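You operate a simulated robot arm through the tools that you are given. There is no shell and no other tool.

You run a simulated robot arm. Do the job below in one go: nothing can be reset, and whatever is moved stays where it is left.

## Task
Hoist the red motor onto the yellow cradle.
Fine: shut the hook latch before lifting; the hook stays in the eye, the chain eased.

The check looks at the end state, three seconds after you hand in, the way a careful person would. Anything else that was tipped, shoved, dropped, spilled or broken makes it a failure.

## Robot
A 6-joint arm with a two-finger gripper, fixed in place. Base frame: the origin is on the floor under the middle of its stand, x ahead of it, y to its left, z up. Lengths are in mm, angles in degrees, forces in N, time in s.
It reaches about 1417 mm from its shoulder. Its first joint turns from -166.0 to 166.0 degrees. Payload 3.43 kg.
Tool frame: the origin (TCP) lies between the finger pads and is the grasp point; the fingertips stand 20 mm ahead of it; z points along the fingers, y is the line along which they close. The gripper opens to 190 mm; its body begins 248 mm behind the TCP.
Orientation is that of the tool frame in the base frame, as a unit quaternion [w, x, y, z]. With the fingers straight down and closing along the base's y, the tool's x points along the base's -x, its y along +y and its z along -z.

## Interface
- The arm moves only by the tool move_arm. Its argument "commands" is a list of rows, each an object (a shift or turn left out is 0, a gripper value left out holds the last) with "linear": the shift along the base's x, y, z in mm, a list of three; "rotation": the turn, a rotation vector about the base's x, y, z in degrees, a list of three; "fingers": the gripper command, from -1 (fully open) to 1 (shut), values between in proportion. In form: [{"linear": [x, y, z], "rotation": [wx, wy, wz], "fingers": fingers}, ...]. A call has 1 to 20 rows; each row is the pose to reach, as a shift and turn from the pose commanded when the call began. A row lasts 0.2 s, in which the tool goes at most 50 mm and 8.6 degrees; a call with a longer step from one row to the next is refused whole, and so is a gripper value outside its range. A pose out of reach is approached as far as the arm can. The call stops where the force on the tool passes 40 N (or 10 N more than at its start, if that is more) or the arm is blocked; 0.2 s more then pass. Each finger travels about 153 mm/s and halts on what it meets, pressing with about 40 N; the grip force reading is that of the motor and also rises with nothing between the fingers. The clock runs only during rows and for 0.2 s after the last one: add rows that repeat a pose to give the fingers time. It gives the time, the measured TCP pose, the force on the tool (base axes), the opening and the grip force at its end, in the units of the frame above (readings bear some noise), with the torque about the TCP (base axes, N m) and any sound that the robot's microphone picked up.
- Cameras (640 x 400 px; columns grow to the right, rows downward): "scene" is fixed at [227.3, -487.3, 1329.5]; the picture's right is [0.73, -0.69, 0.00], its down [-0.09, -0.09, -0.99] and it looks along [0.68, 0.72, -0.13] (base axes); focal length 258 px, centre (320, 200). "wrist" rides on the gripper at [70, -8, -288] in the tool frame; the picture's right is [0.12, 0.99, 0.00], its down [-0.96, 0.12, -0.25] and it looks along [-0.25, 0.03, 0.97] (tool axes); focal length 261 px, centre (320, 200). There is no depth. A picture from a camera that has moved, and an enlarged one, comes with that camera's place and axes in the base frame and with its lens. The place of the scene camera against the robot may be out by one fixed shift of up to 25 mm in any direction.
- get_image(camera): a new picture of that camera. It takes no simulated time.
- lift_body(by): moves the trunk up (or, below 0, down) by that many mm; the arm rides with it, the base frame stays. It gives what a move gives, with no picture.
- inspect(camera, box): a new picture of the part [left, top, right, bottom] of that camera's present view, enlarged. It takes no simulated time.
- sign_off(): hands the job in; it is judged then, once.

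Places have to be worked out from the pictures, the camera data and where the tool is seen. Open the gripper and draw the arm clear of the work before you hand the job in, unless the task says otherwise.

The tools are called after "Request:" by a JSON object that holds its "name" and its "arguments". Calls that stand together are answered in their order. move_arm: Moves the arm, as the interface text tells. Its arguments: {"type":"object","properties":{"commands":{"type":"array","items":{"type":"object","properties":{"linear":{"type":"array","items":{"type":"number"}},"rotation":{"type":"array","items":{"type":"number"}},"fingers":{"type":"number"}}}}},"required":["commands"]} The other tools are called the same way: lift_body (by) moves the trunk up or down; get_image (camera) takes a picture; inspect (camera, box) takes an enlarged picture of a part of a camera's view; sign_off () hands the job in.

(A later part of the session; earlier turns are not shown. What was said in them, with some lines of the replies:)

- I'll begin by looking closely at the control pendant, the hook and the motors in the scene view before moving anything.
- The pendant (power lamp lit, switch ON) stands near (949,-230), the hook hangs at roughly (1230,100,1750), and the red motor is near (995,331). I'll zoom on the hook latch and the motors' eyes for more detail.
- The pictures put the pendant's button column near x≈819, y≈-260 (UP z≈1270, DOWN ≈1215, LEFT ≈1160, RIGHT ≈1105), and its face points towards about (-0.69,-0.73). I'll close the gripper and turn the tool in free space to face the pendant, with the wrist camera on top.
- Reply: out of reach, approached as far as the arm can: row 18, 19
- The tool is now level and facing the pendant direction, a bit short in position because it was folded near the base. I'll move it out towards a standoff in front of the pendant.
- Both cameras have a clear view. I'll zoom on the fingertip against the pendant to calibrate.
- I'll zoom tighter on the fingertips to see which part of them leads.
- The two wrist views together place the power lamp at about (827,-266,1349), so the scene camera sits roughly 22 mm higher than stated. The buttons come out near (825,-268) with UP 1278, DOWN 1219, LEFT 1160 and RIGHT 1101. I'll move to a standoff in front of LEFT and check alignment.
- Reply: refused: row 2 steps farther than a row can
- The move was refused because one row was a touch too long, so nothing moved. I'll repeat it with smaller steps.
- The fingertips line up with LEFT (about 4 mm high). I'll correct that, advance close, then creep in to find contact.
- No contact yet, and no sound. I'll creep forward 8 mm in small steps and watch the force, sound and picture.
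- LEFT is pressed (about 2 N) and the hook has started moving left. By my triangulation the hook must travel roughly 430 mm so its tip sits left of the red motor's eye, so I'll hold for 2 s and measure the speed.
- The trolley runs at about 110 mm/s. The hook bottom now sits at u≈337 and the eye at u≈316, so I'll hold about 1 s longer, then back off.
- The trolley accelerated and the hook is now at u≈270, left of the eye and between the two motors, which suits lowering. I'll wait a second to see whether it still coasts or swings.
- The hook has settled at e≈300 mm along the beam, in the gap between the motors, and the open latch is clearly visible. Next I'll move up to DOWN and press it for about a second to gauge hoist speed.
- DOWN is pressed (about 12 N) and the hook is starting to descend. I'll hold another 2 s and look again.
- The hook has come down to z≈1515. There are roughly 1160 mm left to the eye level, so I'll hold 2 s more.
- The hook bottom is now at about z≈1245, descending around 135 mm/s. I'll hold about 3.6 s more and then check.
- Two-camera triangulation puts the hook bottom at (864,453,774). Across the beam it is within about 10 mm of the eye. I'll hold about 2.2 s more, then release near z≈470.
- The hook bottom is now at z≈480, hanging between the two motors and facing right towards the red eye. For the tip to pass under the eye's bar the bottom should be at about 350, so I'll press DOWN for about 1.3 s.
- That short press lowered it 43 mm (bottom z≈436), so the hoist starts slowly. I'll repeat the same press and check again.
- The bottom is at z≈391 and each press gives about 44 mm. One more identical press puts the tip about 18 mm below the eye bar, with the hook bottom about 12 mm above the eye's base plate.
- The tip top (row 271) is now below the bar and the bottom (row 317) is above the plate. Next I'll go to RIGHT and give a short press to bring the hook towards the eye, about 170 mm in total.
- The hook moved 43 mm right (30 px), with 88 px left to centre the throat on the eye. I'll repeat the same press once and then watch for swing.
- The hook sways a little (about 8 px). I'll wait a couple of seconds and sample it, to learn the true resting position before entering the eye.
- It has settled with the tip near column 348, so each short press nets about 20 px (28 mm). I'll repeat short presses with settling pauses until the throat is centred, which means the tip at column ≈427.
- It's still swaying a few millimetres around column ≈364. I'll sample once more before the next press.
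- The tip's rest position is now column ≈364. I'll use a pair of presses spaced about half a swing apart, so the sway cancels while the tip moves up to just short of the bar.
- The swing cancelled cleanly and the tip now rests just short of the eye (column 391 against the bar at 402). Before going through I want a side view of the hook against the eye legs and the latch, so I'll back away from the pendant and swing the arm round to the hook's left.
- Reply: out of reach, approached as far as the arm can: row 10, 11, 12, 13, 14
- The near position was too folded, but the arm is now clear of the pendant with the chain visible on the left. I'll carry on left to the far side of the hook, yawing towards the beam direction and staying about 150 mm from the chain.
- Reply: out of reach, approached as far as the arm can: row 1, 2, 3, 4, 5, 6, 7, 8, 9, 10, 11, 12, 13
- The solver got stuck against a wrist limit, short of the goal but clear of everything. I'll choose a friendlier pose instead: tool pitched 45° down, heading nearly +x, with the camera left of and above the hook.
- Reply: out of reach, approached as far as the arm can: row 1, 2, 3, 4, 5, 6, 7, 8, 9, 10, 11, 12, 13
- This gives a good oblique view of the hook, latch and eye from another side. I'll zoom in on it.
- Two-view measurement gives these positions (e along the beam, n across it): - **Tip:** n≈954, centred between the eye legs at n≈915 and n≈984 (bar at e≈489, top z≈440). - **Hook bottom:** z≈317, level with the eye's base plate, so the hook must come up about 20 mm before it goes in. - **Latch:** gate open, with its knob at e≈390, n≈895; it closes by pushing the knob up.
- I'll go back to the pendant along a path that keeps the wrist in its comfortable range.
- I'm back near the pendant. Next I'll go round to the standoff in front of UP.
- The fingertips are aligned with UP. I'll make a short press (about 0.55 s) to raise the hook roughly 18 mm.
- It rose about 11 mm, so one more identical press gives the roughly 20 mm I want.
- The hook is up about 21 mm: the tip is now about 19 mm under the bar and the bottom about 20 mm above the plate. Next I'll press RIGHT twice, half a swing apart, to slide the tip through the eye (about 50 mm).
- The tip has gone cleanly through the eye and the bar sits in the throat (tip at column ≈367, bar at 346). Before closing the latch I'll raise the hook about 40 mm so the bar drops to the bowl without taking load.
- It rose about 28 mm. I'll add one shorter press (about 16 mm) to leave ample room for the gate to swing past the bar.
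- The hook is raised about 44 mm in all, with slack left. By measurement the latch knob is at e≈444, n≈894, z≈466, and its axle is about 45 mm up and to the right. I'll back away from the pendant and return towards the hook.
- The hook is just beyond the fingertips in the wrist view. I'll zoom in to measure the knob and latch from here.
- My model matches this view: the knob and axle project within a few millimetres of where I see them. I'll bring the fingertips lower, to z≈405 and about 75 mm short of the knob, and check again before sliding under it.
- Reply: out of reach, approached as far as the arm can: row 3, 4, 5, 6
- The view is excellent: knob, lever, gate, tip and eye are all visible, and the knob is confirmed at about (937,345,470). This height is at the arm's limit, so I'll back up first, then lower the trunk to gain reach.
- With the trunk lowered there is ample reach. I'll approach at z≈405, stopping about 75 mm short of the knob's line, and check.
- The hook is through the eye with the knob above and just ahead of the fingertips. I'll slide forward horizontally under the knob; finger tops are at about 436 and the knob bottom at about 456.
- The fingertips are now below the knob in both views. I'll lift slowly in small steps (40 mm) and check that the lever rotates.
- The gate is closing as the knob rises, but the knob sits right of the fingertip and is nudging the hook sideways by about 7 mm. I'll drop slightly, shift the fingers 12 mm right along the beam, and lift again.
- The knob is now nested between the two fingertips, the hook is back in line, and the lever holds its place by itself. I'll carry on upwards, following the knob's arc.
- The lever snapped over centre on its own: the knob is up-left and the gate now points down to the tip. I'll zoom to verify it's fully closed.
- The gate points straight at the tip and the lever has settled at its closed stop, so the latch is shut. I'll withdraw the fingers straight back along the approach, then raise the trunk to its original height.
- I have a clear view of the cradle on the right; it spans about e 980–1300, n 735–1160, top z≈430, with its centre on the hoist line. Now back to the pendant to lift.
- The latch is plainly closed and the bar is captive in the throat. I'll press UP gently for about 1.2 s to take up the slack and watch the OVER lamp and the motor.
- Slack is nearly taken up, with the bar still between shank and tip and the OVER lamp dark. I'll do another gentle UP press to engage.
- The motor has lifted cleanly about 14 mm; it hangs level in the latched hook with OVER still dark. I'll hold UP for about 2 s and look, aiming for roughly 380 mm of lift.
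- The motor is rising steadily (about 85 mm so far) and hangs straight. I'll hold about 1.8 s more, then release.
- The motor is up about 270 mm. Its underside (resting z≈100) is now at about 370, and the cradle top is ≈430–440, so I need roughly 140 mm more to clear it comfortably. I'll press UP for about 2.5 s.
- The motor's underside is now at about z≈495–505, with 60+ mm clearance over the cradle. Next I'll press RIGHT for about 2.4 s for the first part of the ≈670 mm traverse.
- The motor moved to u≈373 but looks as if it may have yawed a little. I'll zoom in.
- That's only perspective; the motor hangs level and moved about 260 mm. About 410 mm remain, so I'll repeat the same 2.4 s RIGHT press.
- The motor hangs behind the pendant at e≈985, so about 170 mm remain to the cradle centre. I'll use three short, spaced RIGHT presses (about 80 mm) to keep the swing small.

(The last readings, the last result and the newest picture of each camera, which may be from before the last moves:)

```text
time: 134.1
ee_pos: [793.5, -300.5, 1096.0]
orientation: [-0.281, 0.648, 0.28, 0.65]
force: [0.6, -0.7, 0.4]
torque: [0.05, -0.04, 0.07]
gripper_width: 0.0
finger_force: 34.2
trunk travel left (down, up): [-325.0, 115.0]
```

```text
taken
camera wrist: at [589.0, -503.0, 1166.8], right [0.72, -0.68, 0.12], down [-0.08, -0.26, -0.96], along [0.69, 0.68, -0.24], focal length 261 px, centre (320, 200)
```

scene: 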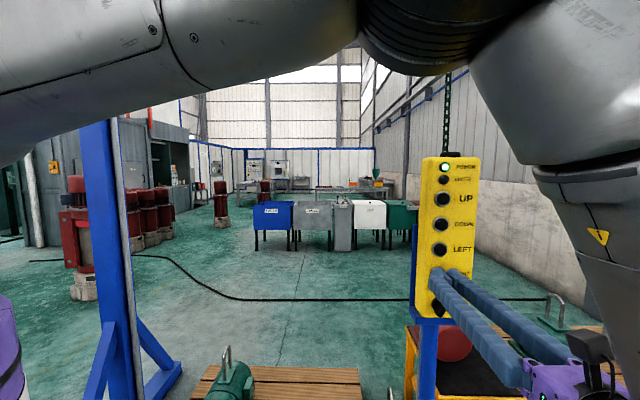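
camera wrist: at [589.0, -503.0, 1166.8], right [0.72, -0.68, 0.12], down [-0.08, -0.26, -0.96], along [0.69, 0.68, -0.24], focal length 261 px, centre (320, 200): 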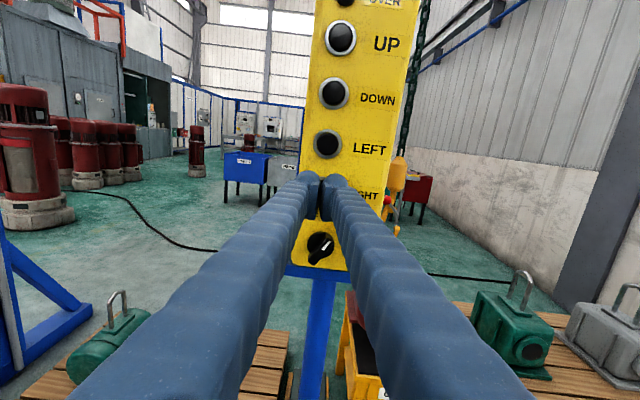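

The chain is now at e≈1055. I'll repeat the three spaced presses (about 75 mm more).

Request:
{"name": "move_arm", "arguments": {"commands": [{"linear": [13, 13.7, 0]}, {"linear": [19.5, 20.5, 0]}, {"linear": [19.5, 20.5, 0]}, {"linear": [19.5, 20.5, 0]}, {"linear": [19.5, 20.5, 0]}, {"linear": [19.5, 20.5, 0]}, {"linear": [8, 8.4, 0]}, {"linear": [19.5, 20.5, 0]}, {"linear": [19.5, 20.5, 0]}, {"linear": [19.5, 20.5, 0]}, {"linear": [19.5, 20.5, 0]}, {"linear": [19.5, 20.5, 0]}, {"linear": [8, 8.4, 0]}, {"linear": [19.5, 20.5, 0]}, {"linear": [19.5, 20.5, 0]}, {"linear": [19.5, 20.5, 0]}, {"linear": [19.5, 20.5, 0]}, {"linear": [19.5, 20.5, 0]}, {"linear": [0, 0, 0]}, {"linear": [0, 0, 0]}]}}

Request:
{"name": "get_image", "arguments": {"camera": "scene"}}

Request:
{"name": "get_image", "arguments": {"camera": "wrist"}}

```text
time: 138.3
ee_pos: [792.7, -300.9, 1095.8]
orientation: [-0.281, 0.648, 0.279, 0.651]
force: [-0.6, -0.6, 0.1]
torque: [0.02, 0.0, 0.06]
gripper_width: 0.0
finger_force: 34.3
trunk travel left (down, up): [-325.0, 115.0]
```

```text
taken
```

scene: 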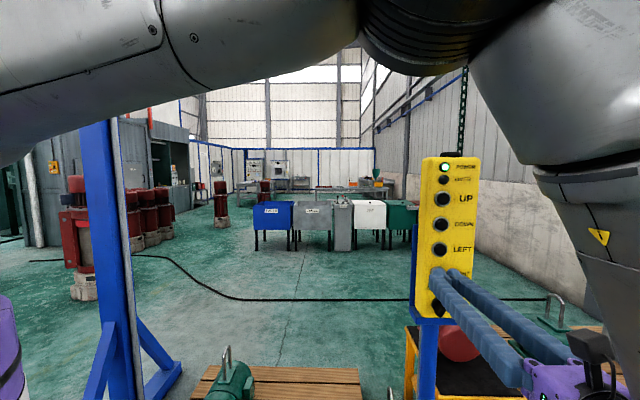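

```text
taken
camera wrist: at [589.2, -503.5, 1167.0], right [0.72, -0.68, 0.12], down [-0.08, -0.26, -0.96], along [0.69, 0.68, -0.24], focal length 261 px, centre (320, 200)
```

wrist: 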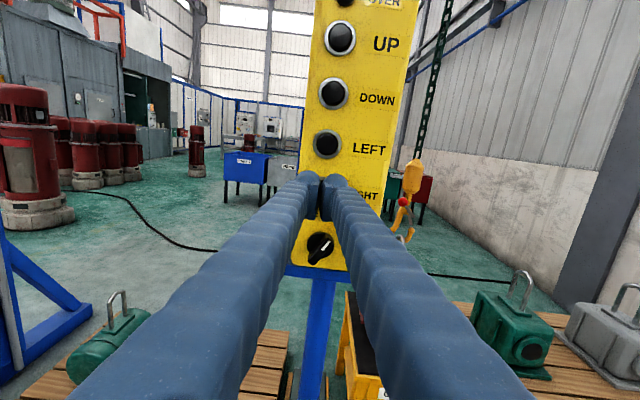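

The hook is at e≈1115–1120 in both views, and the cradle centre is about 1155–1160. I'll use one more pair of slightly shorter RIGHT presses (about 40 mm), then let it settle.

Request:
{"name": "move_arm", "arguments": {"commands": [{"linear": [13, 13.7, 0]}, {"linear": [19.5, 20.5, 0]}, {"linear": [19.5, 20.5, 0]}, {"linear": [19.5, 20.5, 0]}, {"linear": [19.5, 20.5, 0]}, {"linear": [8, 8.4, 0]}, {"linear": [19.5, 20.5, 0]}, {"linear": [19.5, 20.5, 0]}, {"linear": [19.5, 20.5, 0]}, {"linear": [19.5, 20.5, 0]}, {"linear": [0, 0, 0]}, {"linear": [0, 0, 0]}, {"linear": [0, 0, 0]}, {"linear": [0, 0, 0]}, {"linear": [0, 0, 0]}, {"linear": [0, 0, 0]}, {"linear": [0, 0, 0]}, {"linear": [0, 0, 0]}, {"linear": [0, 0, 0]}, {"linear": [0, 0, 0]}]}}

Request:
{"name": "get_image", "arguments": {"camera": "scene"}}

Request:
{"name": "get_image", "arguments": {"camera": "wrist"}}

```text
time: 142.5
ee_pos: [792.4, -299.4, 1097.5]
orientation: [-0.28, 0.649, 0.279, 0.65]
force: [-0.1, 0.3, 0.1]
torque: [0.01, 0.01, -0.03]
gripper_width: 0.0
finger_force: 34.4
trunk travel left (down, up): [-325.0, 115.0]
```

```text
taken
```

scene: 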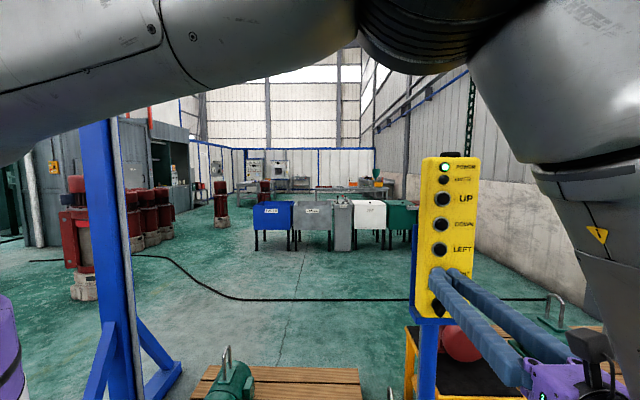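

```text
taken
camera wrist: at [588.8, -502.8, 1168.0], right [0.72, -0.68, 0.12], down [-0.08, -0.26, -0.96], along [0.69, 0.68, -0.24], focal length 261 px, centre (320, 200)
```

wrist: 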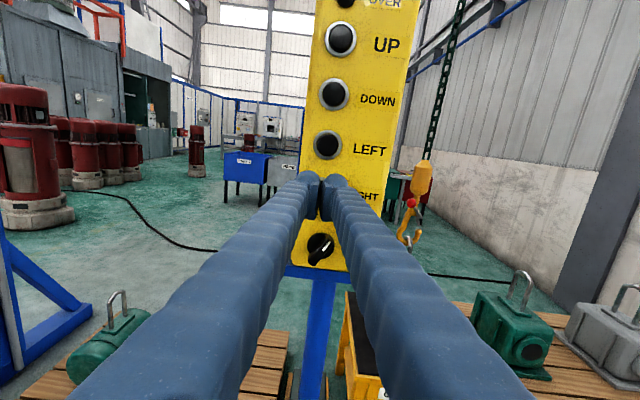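

Both views put the hook at e≈1148, on the cradle centre line. Before lowering, I'll back off to a vantage point where the motor over the cradle isn't hidden by the pendant.

Request:
{"name": "move_arm", "arguments": {"commands": [{"linear": [-27, -28, 0]}, {"linear": [-54, -55, 10]}, {"linear": [-80, -54, 25]}, {"linear": [-98, -20, 40]}, {"linear": [-110, 22, 55]}, {"linear": [-116, 65, 70]}, {"linear": [-118, 109, 85]}, {"linear": [-117, 154, 95]}, {"linear": [-113, 199, 103]}, {"linear": [-113, 199, 103]}]}}

Request:
{"name": "get_image", "arguments": {"camera": "wrist"}}

Request:
{"name": "get_image", "arguments": {"camera": "scene"}}

```text
time: 144.7
ee_pos: [680.2, -99.2, 1200.2]
orientation: [-0.28, 0.649, 0.279, 0.651]
force: [-0.4, 0.3, 0.9]
torque: [-0.03, 0.02, -0.07]
gripper_width: 0.3
finger_force: 34.5
trunk travel left (down, up): [-325.0, 115.0]
```

```text
taken
camera wrist: at [475.3, -303.1, 1271.3], right [0.72, -0.68, 0.12], down [-0.08, -0.26, -0.96], along [0.69, 0.68, -0.24], focal length 261 px, centre (320, 200)
```

wrist: 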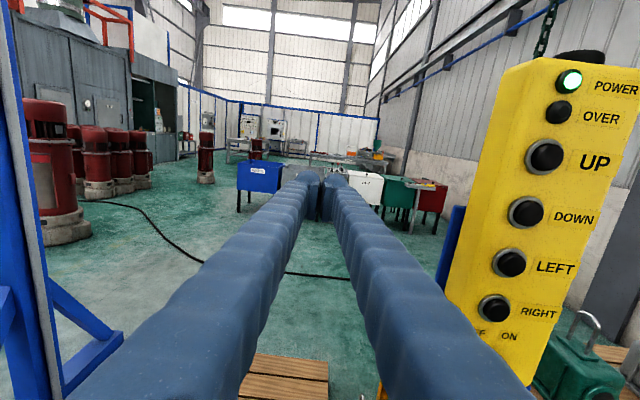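

```text
taken
```

scene: 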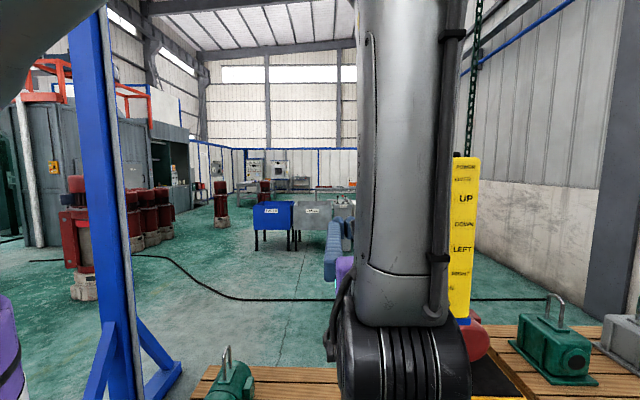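

The pendant hides the motor from here. I'll raise the tool above the pendant and pitch it down to look over it at the cradle.

Request:
{"name": "move_arm", "arguments": {"commands": [{"linear": [0, 0, 44], "rotation": [-3.3, 3.1, 0]}, {"linear": [0, 0, 88], "rotation": [-6.5, 6.2, 0]}, {"linear": [0, 0, 132], "rotation": [-9.8, 9.3, 0]}, {"linear": [0, 0, 176], "rotation": [-13.1, 12.4, 0]}, {"linear": [0, 0, 220], "rotation": [-16.4, 15.5, 0]}, {"linear": [0, 0, 264], "rotation": [-19.6, 18.5, 0]}, {"linear": [10, -5, 300], "rotation": [-22.9, 21.6, 0]}, {"linear": [50, -20, 310], "rotation": [-26.2, 24.7, 0]}, {"linear": [90, -38, 310], "rotation": [-29.4, 27.8, 0]}, {"linear": [120, -50, 310], "rotation": [-32.7, 30.9, 0]}, {"linear": [120, -50, 310], "rotation": [-32.7, 30.9, 0]}]}}

Request:
{"name": "get_image", "arguments": {"camera": "wrist"}}

Request:
{"name": "get_image", "arguments": {"camera": "scene"}}

```text
time: 147.1
ee_pos: [800.0, -150.2, 1512.1]
orientation: [-0.151, 0.848, 0.365, 0.353]
force: [-0.5, -0.2, 0.3]
torque: [-0.03, -0.05, -0.07]
gripper_width: 0.0
finger_force: 34.8
trunk travel left (down, up): [-325.0, 115.0]
```

```text
taken
camera wrist: at [686.6, -256.6, 1765.8], right [0.78, -0.62, 0.09], down [-0.5, -0.7, -0.51], along [0.38, 0.35, -0.86], focal length 261 px, centre (320, 200)
```

wrist: 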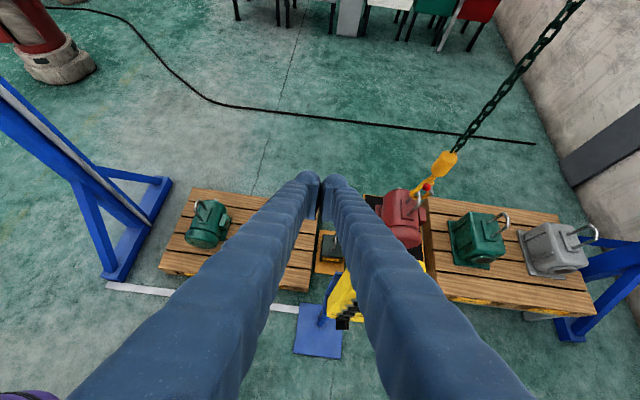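

```text
taken
```

scene: 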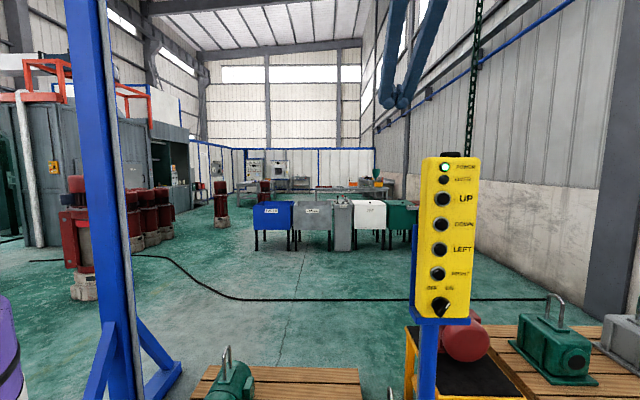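

This vantage works. I'll zoom in on the motor above the cradle from both cameras.

Request:
{"name": "inspect", "arguments": {"camera": "wrist", "box": [330, 140, 490, 320]}}

Request:
{"name": "inspect", "arguments": {"camera": "scene", "box": [390, 260, 600, 400]}}

```text
2.22 times, centred on (410, 230) of wrist
camera zoom: at [686.6, -256.6, 1765.8], right [0.78, -0.62, 0.09], down [-0.5, -0.7, -0.51], along [0.38, 0.35, -0.86], focal length 579 px, centre (120, 133)
```

zoom: 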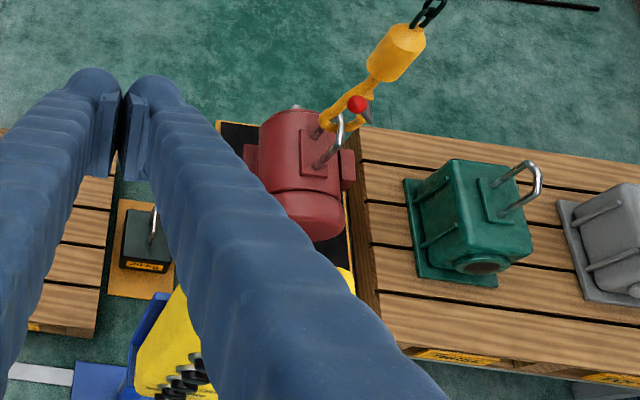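

```text
2.86 times, centred on (495, 330) of scene
camera zoom: at [227.3, -487.3, 1329.5], right [0.73, -0.69, 0.0], down [-0.09, -0.09, -0.99], along [0.68, 0.72, -0.13], focal length 738 px, centre (-180, -171)
```

zoom: 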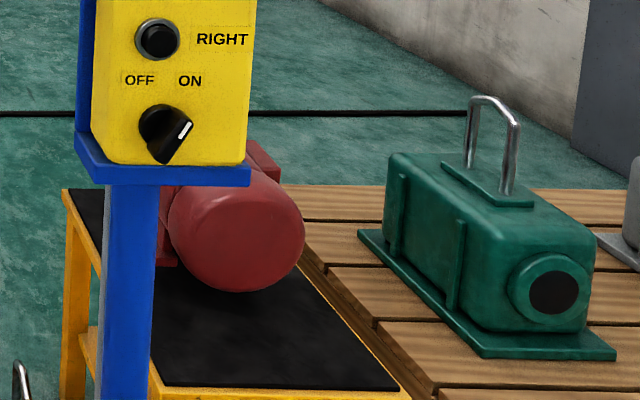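

The motor hangs level, well inside the cradle's outline (e≈1150 against the mat's 1006–1317), with its underside about 60 mm above the mat. I'll return to the pendant's DOWN button by the same path.

Request:
{"name": "move_arm", "arguments": {"commands": [{"linear": [-30, 12, 0], "rotation": [3.3, -3.1, 0]}, {"linear": [-70, 30, 0], "rotation": [6.5, -6.2, 0]}, {"linear": [-110, 45, -10], "rotation": [9.8, -9.3, 0]}, {"linear": [-120, 50, -46], "rotation": [13.1, -12.4, 0]}, {"linear": [-120, 50, -90], "rotation": [16.4, -15.5, 0]}, {"linear": [-120, 50, -134], "rotation": [19.6, -18.5, 0]}, {"linear": [-120, 50, -178], "rotation": [22.9, -21.6, 0]}, {"linear": [-120, 50, -222], "rotation": [26.2, -24.7, 0]}, {"linear": [-120, 50, -266], "rotation": [29.4, -27.8, 0]}, {"linear": [-120, 50, -310], "rotation": [32.7, -30.9, 0]}, {"linear": [-120, 50, -310], "rotation": [32.7, -30.9, 0]}]}}

Request:
{"name": "move_arm", "arguments": {"commands": [{"linear": [-5, -45, 5]}, {"linear": [-8, -90, 10]}, {"linear": [-5, -135, 14]}, {"linear": [5, -180, 16]}, {"linear": [18, -224, 16]}, {"linear": [35, -255, 16]}, {"linear": [60, -254, 16]}, {"linear": [87, -228, 16]}, {"linear": [113.5, -199, 16]}, {"linear": [113.5, -199, 16]}]}}

Request:
{"name": "get_image", "arguments": {"camera": "wrist"}}

Request:
{"name": "inspect", "arguments": {"camera": "scene", "box": [390, 130, 510, 330]}}

Request:
{"name": "inspect", "arguments": {"camera": "scene", "box": [390, 260, 600, 400]}}

```text
time: 149.5
ee_pos: [679.7, -100.5, 1200.5]
orientation: [-0.281, 0.647, 0.28, 0.651]
force: [-0.3, 0.0, -0.2]
torque: [0.02, 0.01, 0.03]
gripper_width: 0.1
finger_force: 34.1
trunk travel left (down, up): [-325.0, 115.0]
```

```text
time: 151.7
ee_pos: [793.6, -298.3, 1216.6]
orientation: [-0.28, 0.648, 0.279, 0.651]
force: [0.2, 0.0, 0.2]
torque: [-0.02, 0.02, -0.03]
gripper_width: 0.0
finger_force: 34.6
trunk travel left (down, up): [-325.0, 115.0]
```

```text
taken
camera wrist: at [589.6, -501.9, 1286.9], right [0.72, -0.68, 0.12], down [-0.08, -0.26, -0.96], along [0.69, 0.68, -0.24], focal length 261 px, centre (320, 200)
```

wrist: 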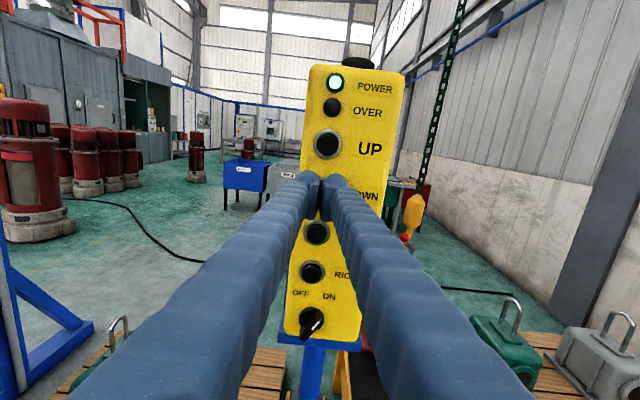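

```text
2.00 times, centred on (450, 230) of scene
camera zoom: at [227.3, -487.3, 1329.5], right [0.73, -0.69, 0.0], down [-0.09, -0.09, -0.99], along [0.68, 0.72, -0.13], focal length 517 px, centre (60, 140)
```

zoom: 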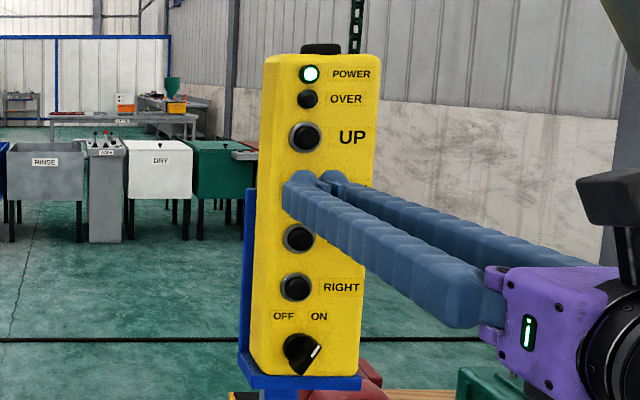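

```text
2.86 times, centred on (495, 330) of scene
camera zoom: at [227.3, -487.3, 1329.5], right [0.73, -0.69, 0.0], down [-0.09, -0.09, -0.99], along [0.68, 0.72, -0.13], focal length 738 px, centre (-180, -171)
```

zoom: 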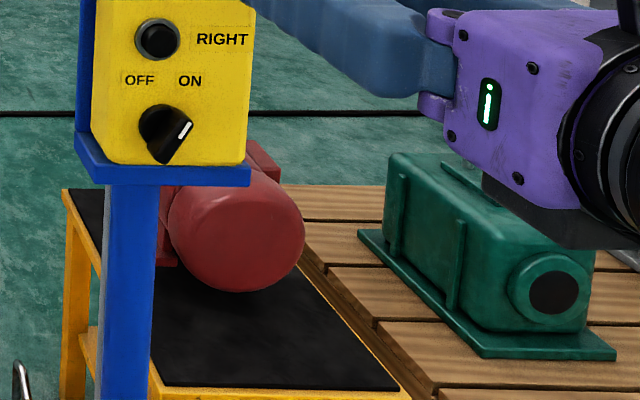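

I'm aligned with DOWN and the motor stays visible beside the post. I'll lower in slow short presses, the first about 37 mm.

Request:
{"name": "move_arm", "arguments": {"commands": [{"linear": [13, 13.7, 0]}, {"linear": [19.9, 21, 0]}, {"linear": [19.9, 21, 0]}, {"linear": [19.9, 21, 0]}, {"linear": [19.9, 21, 0]}, {"linear": [19.9, 21, 0]}, {"linear": [19.9, 21, 0]}, {"linear": [0, 0, 0]}, {"linear": [0, 0, 0]}, {"linear": [0, 0, 0]}]}}

Request:
{"name": "inspect", "arguments": {"camera": "scene", "box": [390, 260, 600, 400]}}

Request:
{"name": "inspect", "arguments": {"camera": "wrist", "box": [330, 150, 470, 400]}}

```text
time: 153.9
ee_pos: [791.7, -298.9, 1215.5]
orientation: [-0.28, 0.648, 0.279, 0.651]
force: [-0.6, 0.2, -0.3]
torque: [-0.03, 0.03, -0.05]
gripper_width: 0.0
finger_force: 34.1
trunk travel left (down, up): [-325.0, 115.0]
```

```text
2.86 times, centred on (495, 330) of scene
camera zoom: at [227.3, -487.3, 1329.5], right [0.73, -0.69, 0.0], down [-0.09, -0.09, -0.99], along [0.68, 0.72, -0.13], focal length 738 px, centre (-180, -171)
```

zoom: 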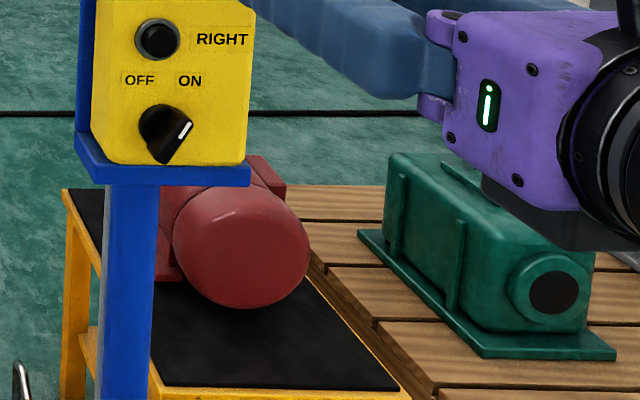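

```text
1.60 times, centred on (400, 275) of wrist
camera zoom: at [589.0, -501.8, 1286.5], right [0.72, -0.68, 0.12], down [-0.08, -0.26, -0.96], along [0.69, 0.68, -0.24], focal length 417 px, centre (192, 80)
```

zoom: 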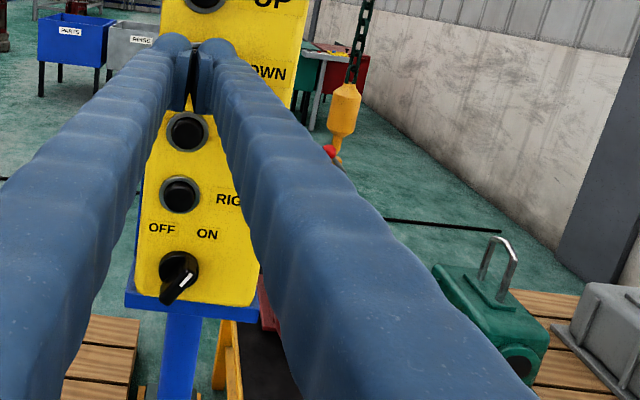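

It came down about 31 mm, leaving about 24 mm to contact by my estimate. I'll use a shorter DOWN press now.

Request:
{"name": "move_arm", "arguments": {"commands": [{"linear": [13, 13.7, 0]}, {"linear": [19.9, 21, 0]}, {"linear": [19.9, 21, 0]}, {"linear": [19.9, 21, 0]}, {"linear": [19.9, 21, 0]}, {"linear": [0, 0, 0]}, {"linear": [0, 0, 0]}, {"linear": [0, 0, 0]}]}}

Request:
{"name": "inspect", "arguments": {"camera": "scene", "box": [390, 260, 600, 400]}}

Request:
{"name": "inspect", "arguments": {"camera": "wrist", "box": [370, 150, 470, 250]}}

```text
time: 155.7
ee_pos: [794.2, -299.1, 1216.0]
orientation: [-0.281, 0.649, 0.28, 0.65]
force: [-0.2, 0.4, 1.1]
torque: [-0.01, 0.01, -0.05]
gripper_width: 0.0
finger_force: 34.6
trunk travel left (down, up): [-325.0, 115.0]
```

```text
2.86 times, centred on (495, 330) of scene
camera zoom: at [227.3, -487.3, 1329.5], right [0.73, -0.69, 0.0], down [-0.09, -0.09, -0.99], along [0.68, 0.72, -0.13], focal length 738 px, centre (-180, -171)
```

zoom: 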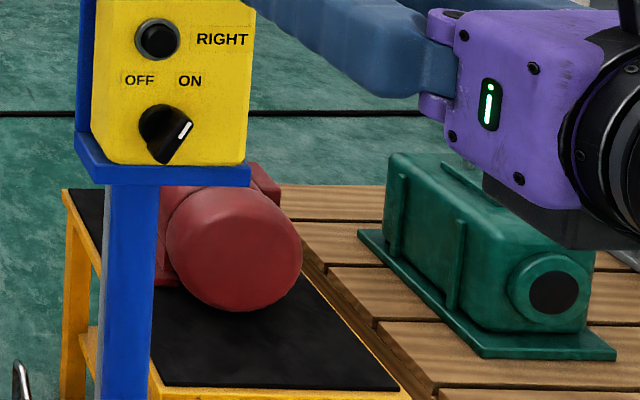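

```text
4.00 times, centred on (420, 200) of wrist
camera zoom: at [589.7, -502.1, 1286.8], right [0.72, -0.68, 0.12], down [-0.08, -0.26, -0.96], along [0.69, 0.68, -0.24], focal length 1043 px, centre (-80, 200)
```

zoom: 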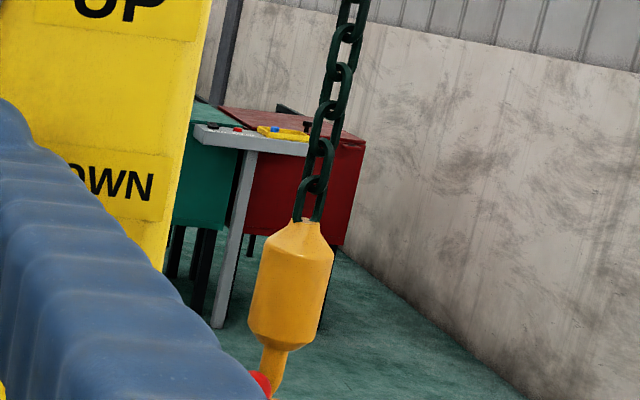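

The motor moved only about 2 px lower and a little sideways, so it may have touched down or be swaying. I'll wait and sample.

Request:
{"name": "move_arm", "arguments": {"commands": [{"linear": [0, 0, 0]}, {"linear": [0, 0, 0]}, {"linear": [0, 0, 0]}, {"linear": [0, 0, 0]}]}}

Request:
{"name": "inspect", "arguments": {"camera": "scene", "box": [390, 260, 600, 400]}}

Request:
{"name": "inspect", "arguments": {"camera": "wrist", "box": [370, 150, 470, 250]}}

Request:
{"name": "move_arm", "arguments": {"commands": [{"linear": [0, 0, 0]}, {"linear": [0, 0, 0]}, {"linear": [0, 0, 0]}, {"linear": [0, 0, 0]}]}}

Request:
{"name": "inspect", "arguments": {"camera": "scene", "box": [390, 260, 600, 400]}}

Request:
{"name": "inspect", "arguments": {"camera": "wrist", "box": [370, 150, 470, 250]}}

```text
time: 156.7
ee_pos: [795.5, -300.5, 1216.0]
orientation: [-0.28, 0.648, 0.279, 0.65]
force: [0.2, 1.2, 0.6]
torque: [0.0, 0.0, 0.01]
gripper_width: 0.0
finger_force: 34.5
trunk travel left (down, up): [-325.0, 115.0]
```

```text
2.86 times, centred on (495, 330) of scene
camera zoom: at [227.3, -487.3, 1329.5], right [0.73, -0.69, 0.0], down [-0.09, -0.09, -0.99], along [0.68, 0.72, -0.13], focal length 738 px, centre (-180, -171)
```

zoom: 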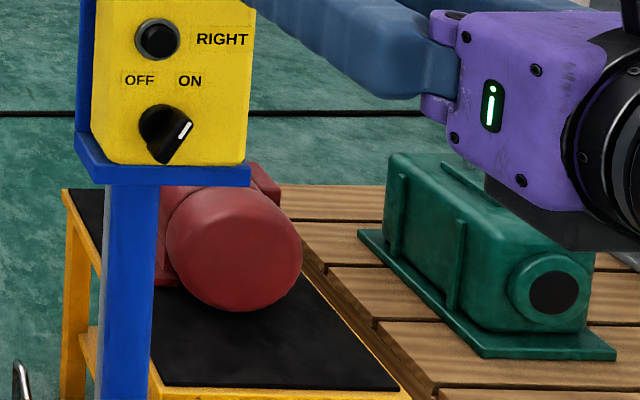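

```text
4.00 times, centred on (420, 200) of wrist
camera zoom: at [589.7, -502.8, 1286.5], right [0.72, -0.68, 0.12], down [-0.08, -0.26, -0.96], along [0.69, 0.68, -0.24], focal length 1043 px, centre (-80, 200)
```

zoom: 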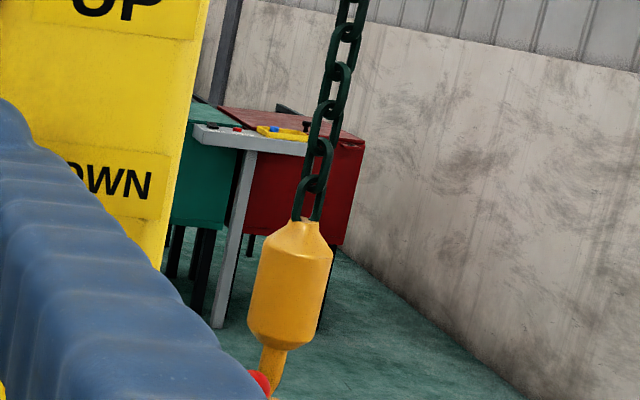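

```text
time: 157.7
ee_pos: [794.6, -298.5, 1216.7]
orientation: [-0.28, 0.648, 0.279, 0.651]
force: [-0.4, -0.3, 0.1]
torque: [0.02, -0.02, -0.02]
gripper_width: 0.0
finger_force: 34.7
trunk travel left (down, up): [-325.0, 115.0]
```

```text
2.86 times, centred on (495, 330) of scene
camera zoom: at [227.3, -487.3, 1329.5], right [0.73, -0.69, 0.0], down [-0.09, -0.09, -0.99], along [0.68, 0.72, -0.13], focal length 738 px, centre (-180, -171)
```

zoom: 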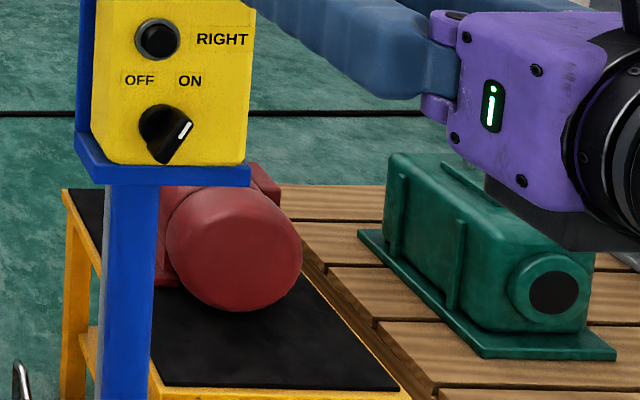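

```text
4.00 times, centred on (420, 200) of wrist
camera zoom: at [589.7, -502.9, 1286.4], right [0.72, -0.68, 0.12], down [-0.08, -0.26, -0.96], along [0.69, 0.68, -0.24], focal length 1043 px, centre (-80, 200)
```

zoom: 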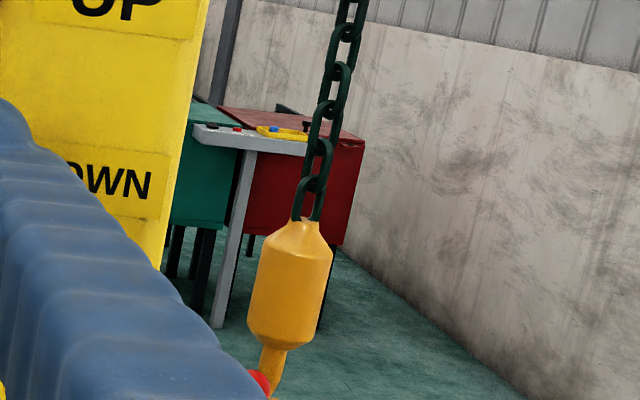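

Everything is completely still now, so the motor has landed on the cradle at e≈1147. I'll give one more short DOWN press to ease the chain by another 15 mm or so.

Request:
{"name": "move_arm", "arguments": {"commands": [{"linear": [13, 13.7, 0]}, {"linear": [19.5, 20.5, 0]}, {"linear": [19.5, 20.5, 0]}, {"linear": [19.5, 20.5, 0]}, {"linear": [19.5, 20.5, 0]}, {"linear": [0, 0, 0]}, {"linear": [0, 0, 0]}, {"linear": [0, 0, 0]}]}}

Request:
{"name": "inspect", "arguments": {"camera": "scene", "box": [390, 260, 600, 400]}}

Request:
{"name": "inspect", "arguments": {"camera": "wrist", "box": [370, 150, 470, 250]}}

```text
time: 159.5
ee_pos: [793.6, -299.7, 1215.4]
orientation: [-0.28, 0.649, 0.28, 0.65]
force: [0.3, 0.2, 0.5]
torque: [-0.01, 0.03, -0.03]
gripper_width: 0.0
finger_force: 34.5
trunk travel left (down, up): [-325.0, 115.0]
```

```text
2.86 times, centred on (495, 330) of scene
camera zoom: at [227.3, -487.3, 1329.5], right [0.73, -0.69, 0.0], down [-0.09, -0.09, -0.99], along [0.68, 0.72, -0.13], focal length 738 px, centre (-180, -171)
```

zoom: 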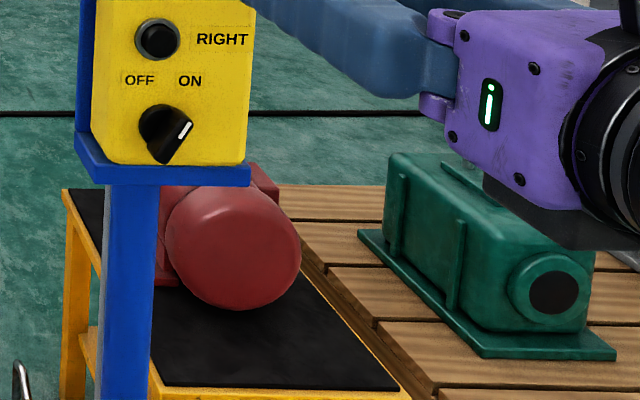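

```text
4.00 times, centred on (420, 200) of wrist
camera zoom: at [589.2, -502.2, 1287.0], right [0.72, -0.68, 0.12], down [-0.08, -0.26, -0.96], along [0.69, 0.68, -0.24], focal length 1043 px, centre (-80, 200)
```

zoom: 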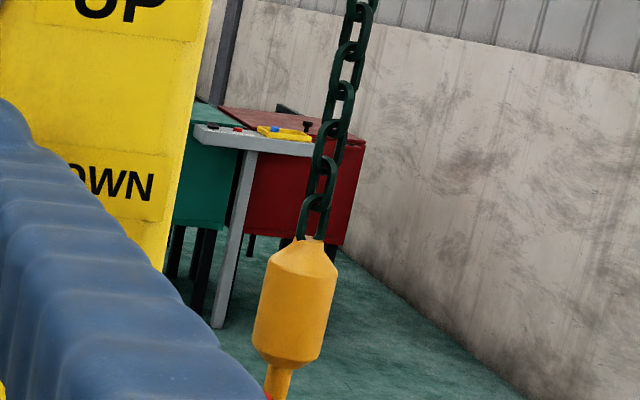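

The hook block dropped about 18 mm while the motor stayed put, so the chain is eased. I'll back away from the pendant and go to the high vantage to check the result.

Request:
{"name": "move_arm", "arguments": {"commands": [{"linear": [-27, -28, 0]}, {"linear": [-54, -55, 0]}, {"linear": [-80, -54, 0]}, {"linear": [-98, -20, -3]}, {"linear": [-110, 22, -6]}, {"linear": [-116, 66, -9]}, {"linear": [-118, 111, -12]}, {"linear": [-117, 156, -15]}, {"linear": [-113.5, 199, -16]}, {"linear": [-113.5, 199, -16]}]}}

Request:
{"name": "move_arm", "arguments": {"commands": [{"linear": [0, 0, 44], "rotation": [-3.3, 3.1, 0]}, {"linear": [0, 0, 88], "rotation": [-6.5, 6.2, 0]}, {"linear": [0, 0, 132], "rotation": [-9.8, 9.3, 0]}, {"linear": [0, 0, 176], "rotation": [-13.1, 12.4, 0]}, {"linear": [0, 0, 220], "rotation": [-16.4, 15.5, 0]}, {"linear": [0, 0, 264], "rotation": [-19.6, 18.5, 0]}, {"linear": [10, -5, 300], "rotation": [-22.9, 21.6, 0]}, {"linear": [50, -20, 310], "rotation": [-26.2, 24.7, 0]}, {"linear": [90, -38, 310], "rotation": [-29.4, 27.8, 0]}, {"linear": [120, -50, 310], "rotation": [-32.7, 30.9, 0]}, {"linear": [120, -50, 310], "rotation": [-32.7, 30.9, 0]}]}}

Request:
{"name": "get_image", "arguments": {"camera": "wrist"}}

Request:
{"name": "inspect", "arguments": {"camera": "wrist", "box": [360, 130, 480, 280]}}

Request:
{"name": "get_image", "arguments": {"camera": "scene"}}

Request:
{"name": "inspect", "arguments": {"camera": "scene", "box": [390, 260, 600, 400]}}

```text
time: 161.7
ee_pos: [681.3, -99.7, 1199.7]
orientation: [-0.279, 0.649, 0.278, 0.651]
force: [0.3, 0.1, -0.8]
torque: [-0.01, 0.03, -0.07]
gripper_width: 0.0
finger_force: 33.9
trunk travel left (down, up): [-325.0, 115.0]
```

```text
time: 164.1
ee_pos: [799.0, -149.3, 1510.9]
orientation: [-0.152, 0.848, 0.366, 0.353]
force: [-0.3, -0.3, 0.0]
torque: [-0.03, -0.1, -0.04]
gripper_width: 0.1
finger_force: 35.0
trunk travel left (down, up): [-325.0, 115.0]
```

```text
taken
camera wrist: at [685.6, -255.2, 1765.4], right [0.78, -0.62, 0.09], down [-0.5, -0.7, -0.51], along [0.38, 0.35, -0.86], focal length 261 px, centre (320, 200)
```

wrist: 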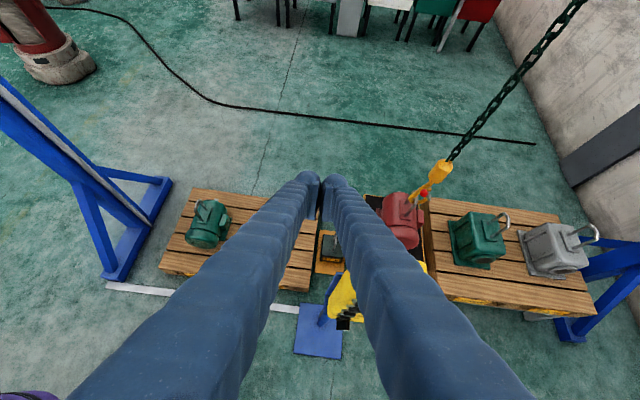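

```text
2.67 times, centred on (420, 205) of wrist
camera zoom: at [685.6, -255.2, 1765.4], right [0.78, -0.62, 0.09], down [-0.5, -0.7, -0.51], along [0.38, 0.35, -0.86], focal length 695 px, centre (53, 187)
```

zoom: 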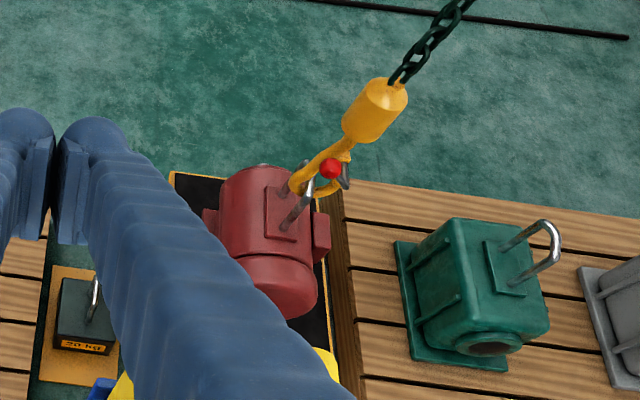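

```text
taken
```

scene: 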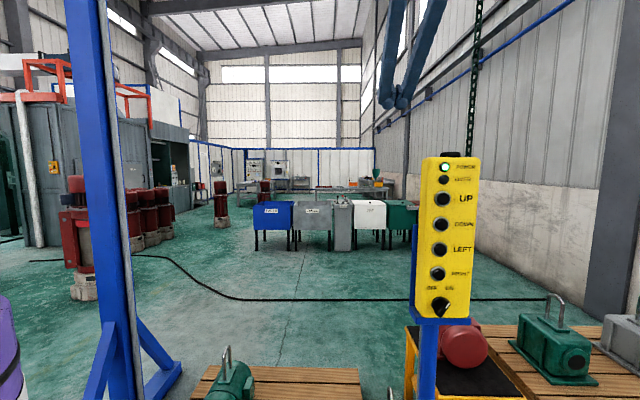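

```text
2.86 times, centred on (495, 330) of scene
camera zoom: at [227.3, -487.3, 1329.5], right [0.73, -0.69, 0.0], down [-0.09, -0.09, -0.99], along [0.68, 0.72, -0.13], focal length 738 px, centre (-180, -171)
```

zoom: 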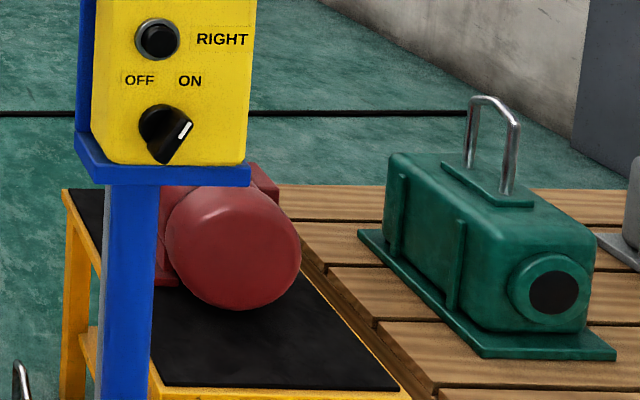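

The motor sits squarely on the black mat, inside the cradle's edges. I'll zoom in on the hook, latch and eye.

Request:
{"name": "inspect", "arguments": {"camera": "wrist", "box": [390, 150, 450, 225]}}

Request:
{"name": "inspect", "arguments": {"camera": "scene", "box": [395, 300, 535, 400]}}

```text
5.33 times, centred on (420, 188) of wrist
camera zoom: at [685.6, -255.2, 1765.4], right [0.78, -0.62, 0.09], down [-0.5, -0.7, -0.51], along [0.38, 0.35, -0.86], focal length 1390 px, centre (-213, 267)
```

zoom: 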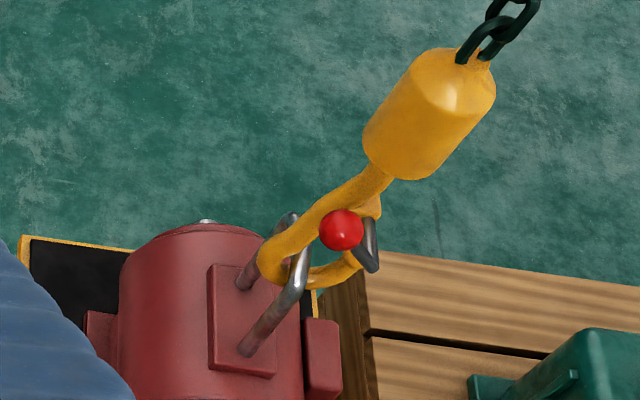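

```text
4.00 times, centred on (465, 350) of scene
camera zoom: at [227.3, -487.3, 1329.5], right [0.73, -0.69, 0.0], down [-0.09, -0.09, -0.99], along [0.68, 0.72, -0.13], focal length 1034 px, centre (-260, -400)
```

zoom: 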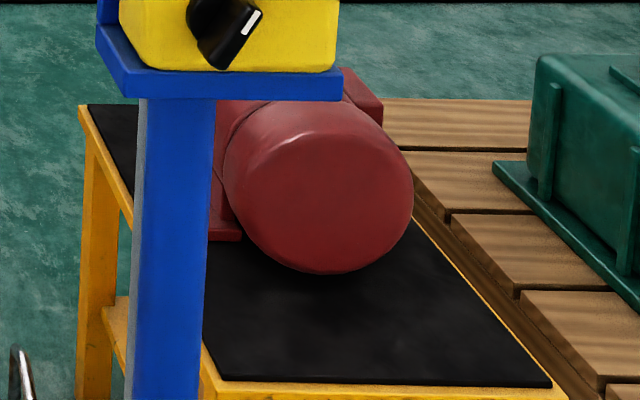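

The hook bowl is through the eye, the latch gate is shut against the tip, and the motor rests with its feet on the mat while the chain carries only the hook. I'll draw the arm back clear of the pendant and open the gripper.

Request:
{"name": "move_arm", "arguments": {"commands": [{"linear": [-25, 38, 2]}, {"linear": [-50, 76, 4]}, {"linear": [-75, 114, 6]}, {"linear": [-100, 152, 8]}, {"linear": [-125, 190, 10]}, {"linear": [-150, 228, 10]}, {"linear": [-175, 264, 10]}, {"linear": [-175, 264, 10], "fingers": -1}, {"linear": [-175, 264, 10], "fingers": -1}, {"linear": [-175, 264, 10], "fingers": -1}, {"linear": [-175, 264, 10], "fingers": -1}, {"linear": [-175, 264, 10], "fingers": -1}]}}

Request:
{"name": "get_image", "arguments": {"camera": "scene"}}

Request:
{"name": "get_image", "arguments": {"camera": "wrist"}}

```text
time: 166.7
ee_pos: [624.0, 113.8, 1519.2]
orientation: [-0.152, 0.848, 0.365, 0.353]
force: [-0.1, 0.2, -0.2]
torque: [0.02, 0.0, -0.03]
gripper_width: 190.0
finger_force: 0.1
trunk travel left (down, up): [-325.0, 115.0]
```

```text
taken
```

scene: 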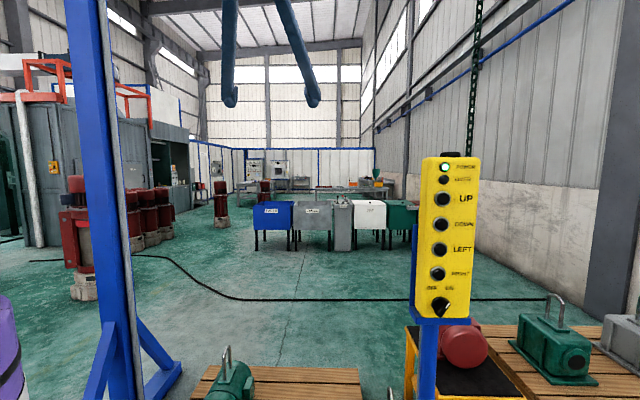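

```text
taken
camera wrist: at [512.3, 8.2, 1773.8], right [0.78, -0.62, 0.08], down [-0.5, -0.7, -0.51], along [0.37, 0.35, -0.86], focal length 261 px, centre (320, 200)
```

wrist: 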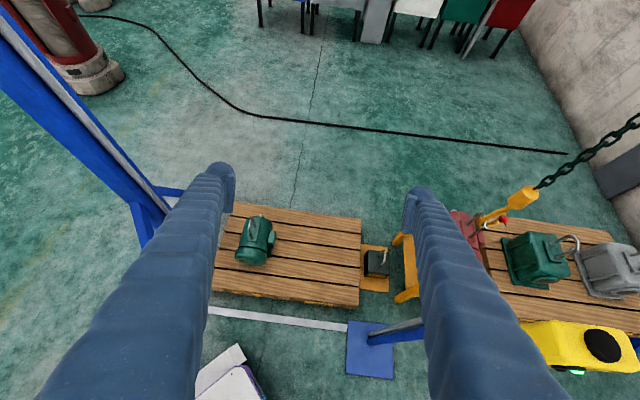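

The arm is clear and the gripper open. I'll take one last zoom on the hook and motor from this angle before handing in.

Request:
{"name": "inspect", "arguments": {"camera": "wrist", "box": [430, 170, 560, 270]}}

Request:
{"name": "inspect", "arguments": {"camera": "scene", "box": [390, 0, 520, 400]}}

```text
4.00 times, centred on (495, 220) of wrist
camera zoom: at [512.3, 8.2, 1773.8], right [0.78, -0.62, 0.08], down [-0.5, -0.7, -0.51], along [0.37, 0.35, -0.86], focal length 1043 px, centre (-380, 120)
```

zoom: 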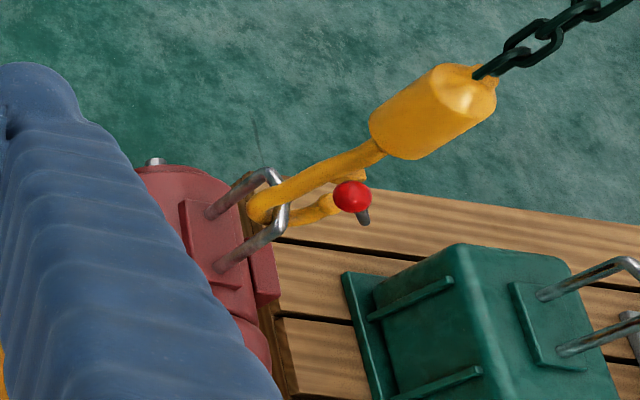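

```text
1.00 times, centred on (455, 200) of scene (not enlarged: the box is as wide or as high as the picture)
camera zoom: at [227.3, -487.3, 1329.5], right [0.73, -0.69, 0.0], down [-0.09, -0.09, -0.99], along [0.68, 0.72, -0.13], focal length 258 px, centre (185, 200)
```

zoom: 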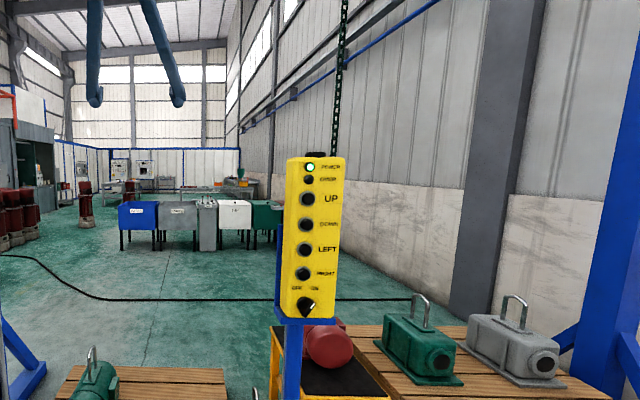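

The hook is latched in the eye, the bar sits free in the bowl with the chain eased, the motor rests on the cradle, and nothing else was disturbed. I'm handing in.

Request:
{"name": "sign_off", "arguments": {}}

```text
The job is handed in.
```

The red motor is on the yellow cradle. The hook is still in its eye with the latch shut, and the chain is eased.

- **Latch:** I closed it with the bar in the hook before the motor left the pallet.
- **Load:** The OVER lamp stayed dark as the motor left the pallet.
- **Landing:** The motor rests level on the mat, a few centimetres from the cradle's centre and inside its edges.
- **Chain:** After touchdown I lowered the hook about 18 mm more, and the motor stayed put. I could not measure the exact slack at the eye because the pendant hides it from the scene camera.
- **Arm:** It is drawn back clear of the work with the gripper open, and all pendant buttons are released.

In the final pictures nothing else looked tipped, shoved or dropped.
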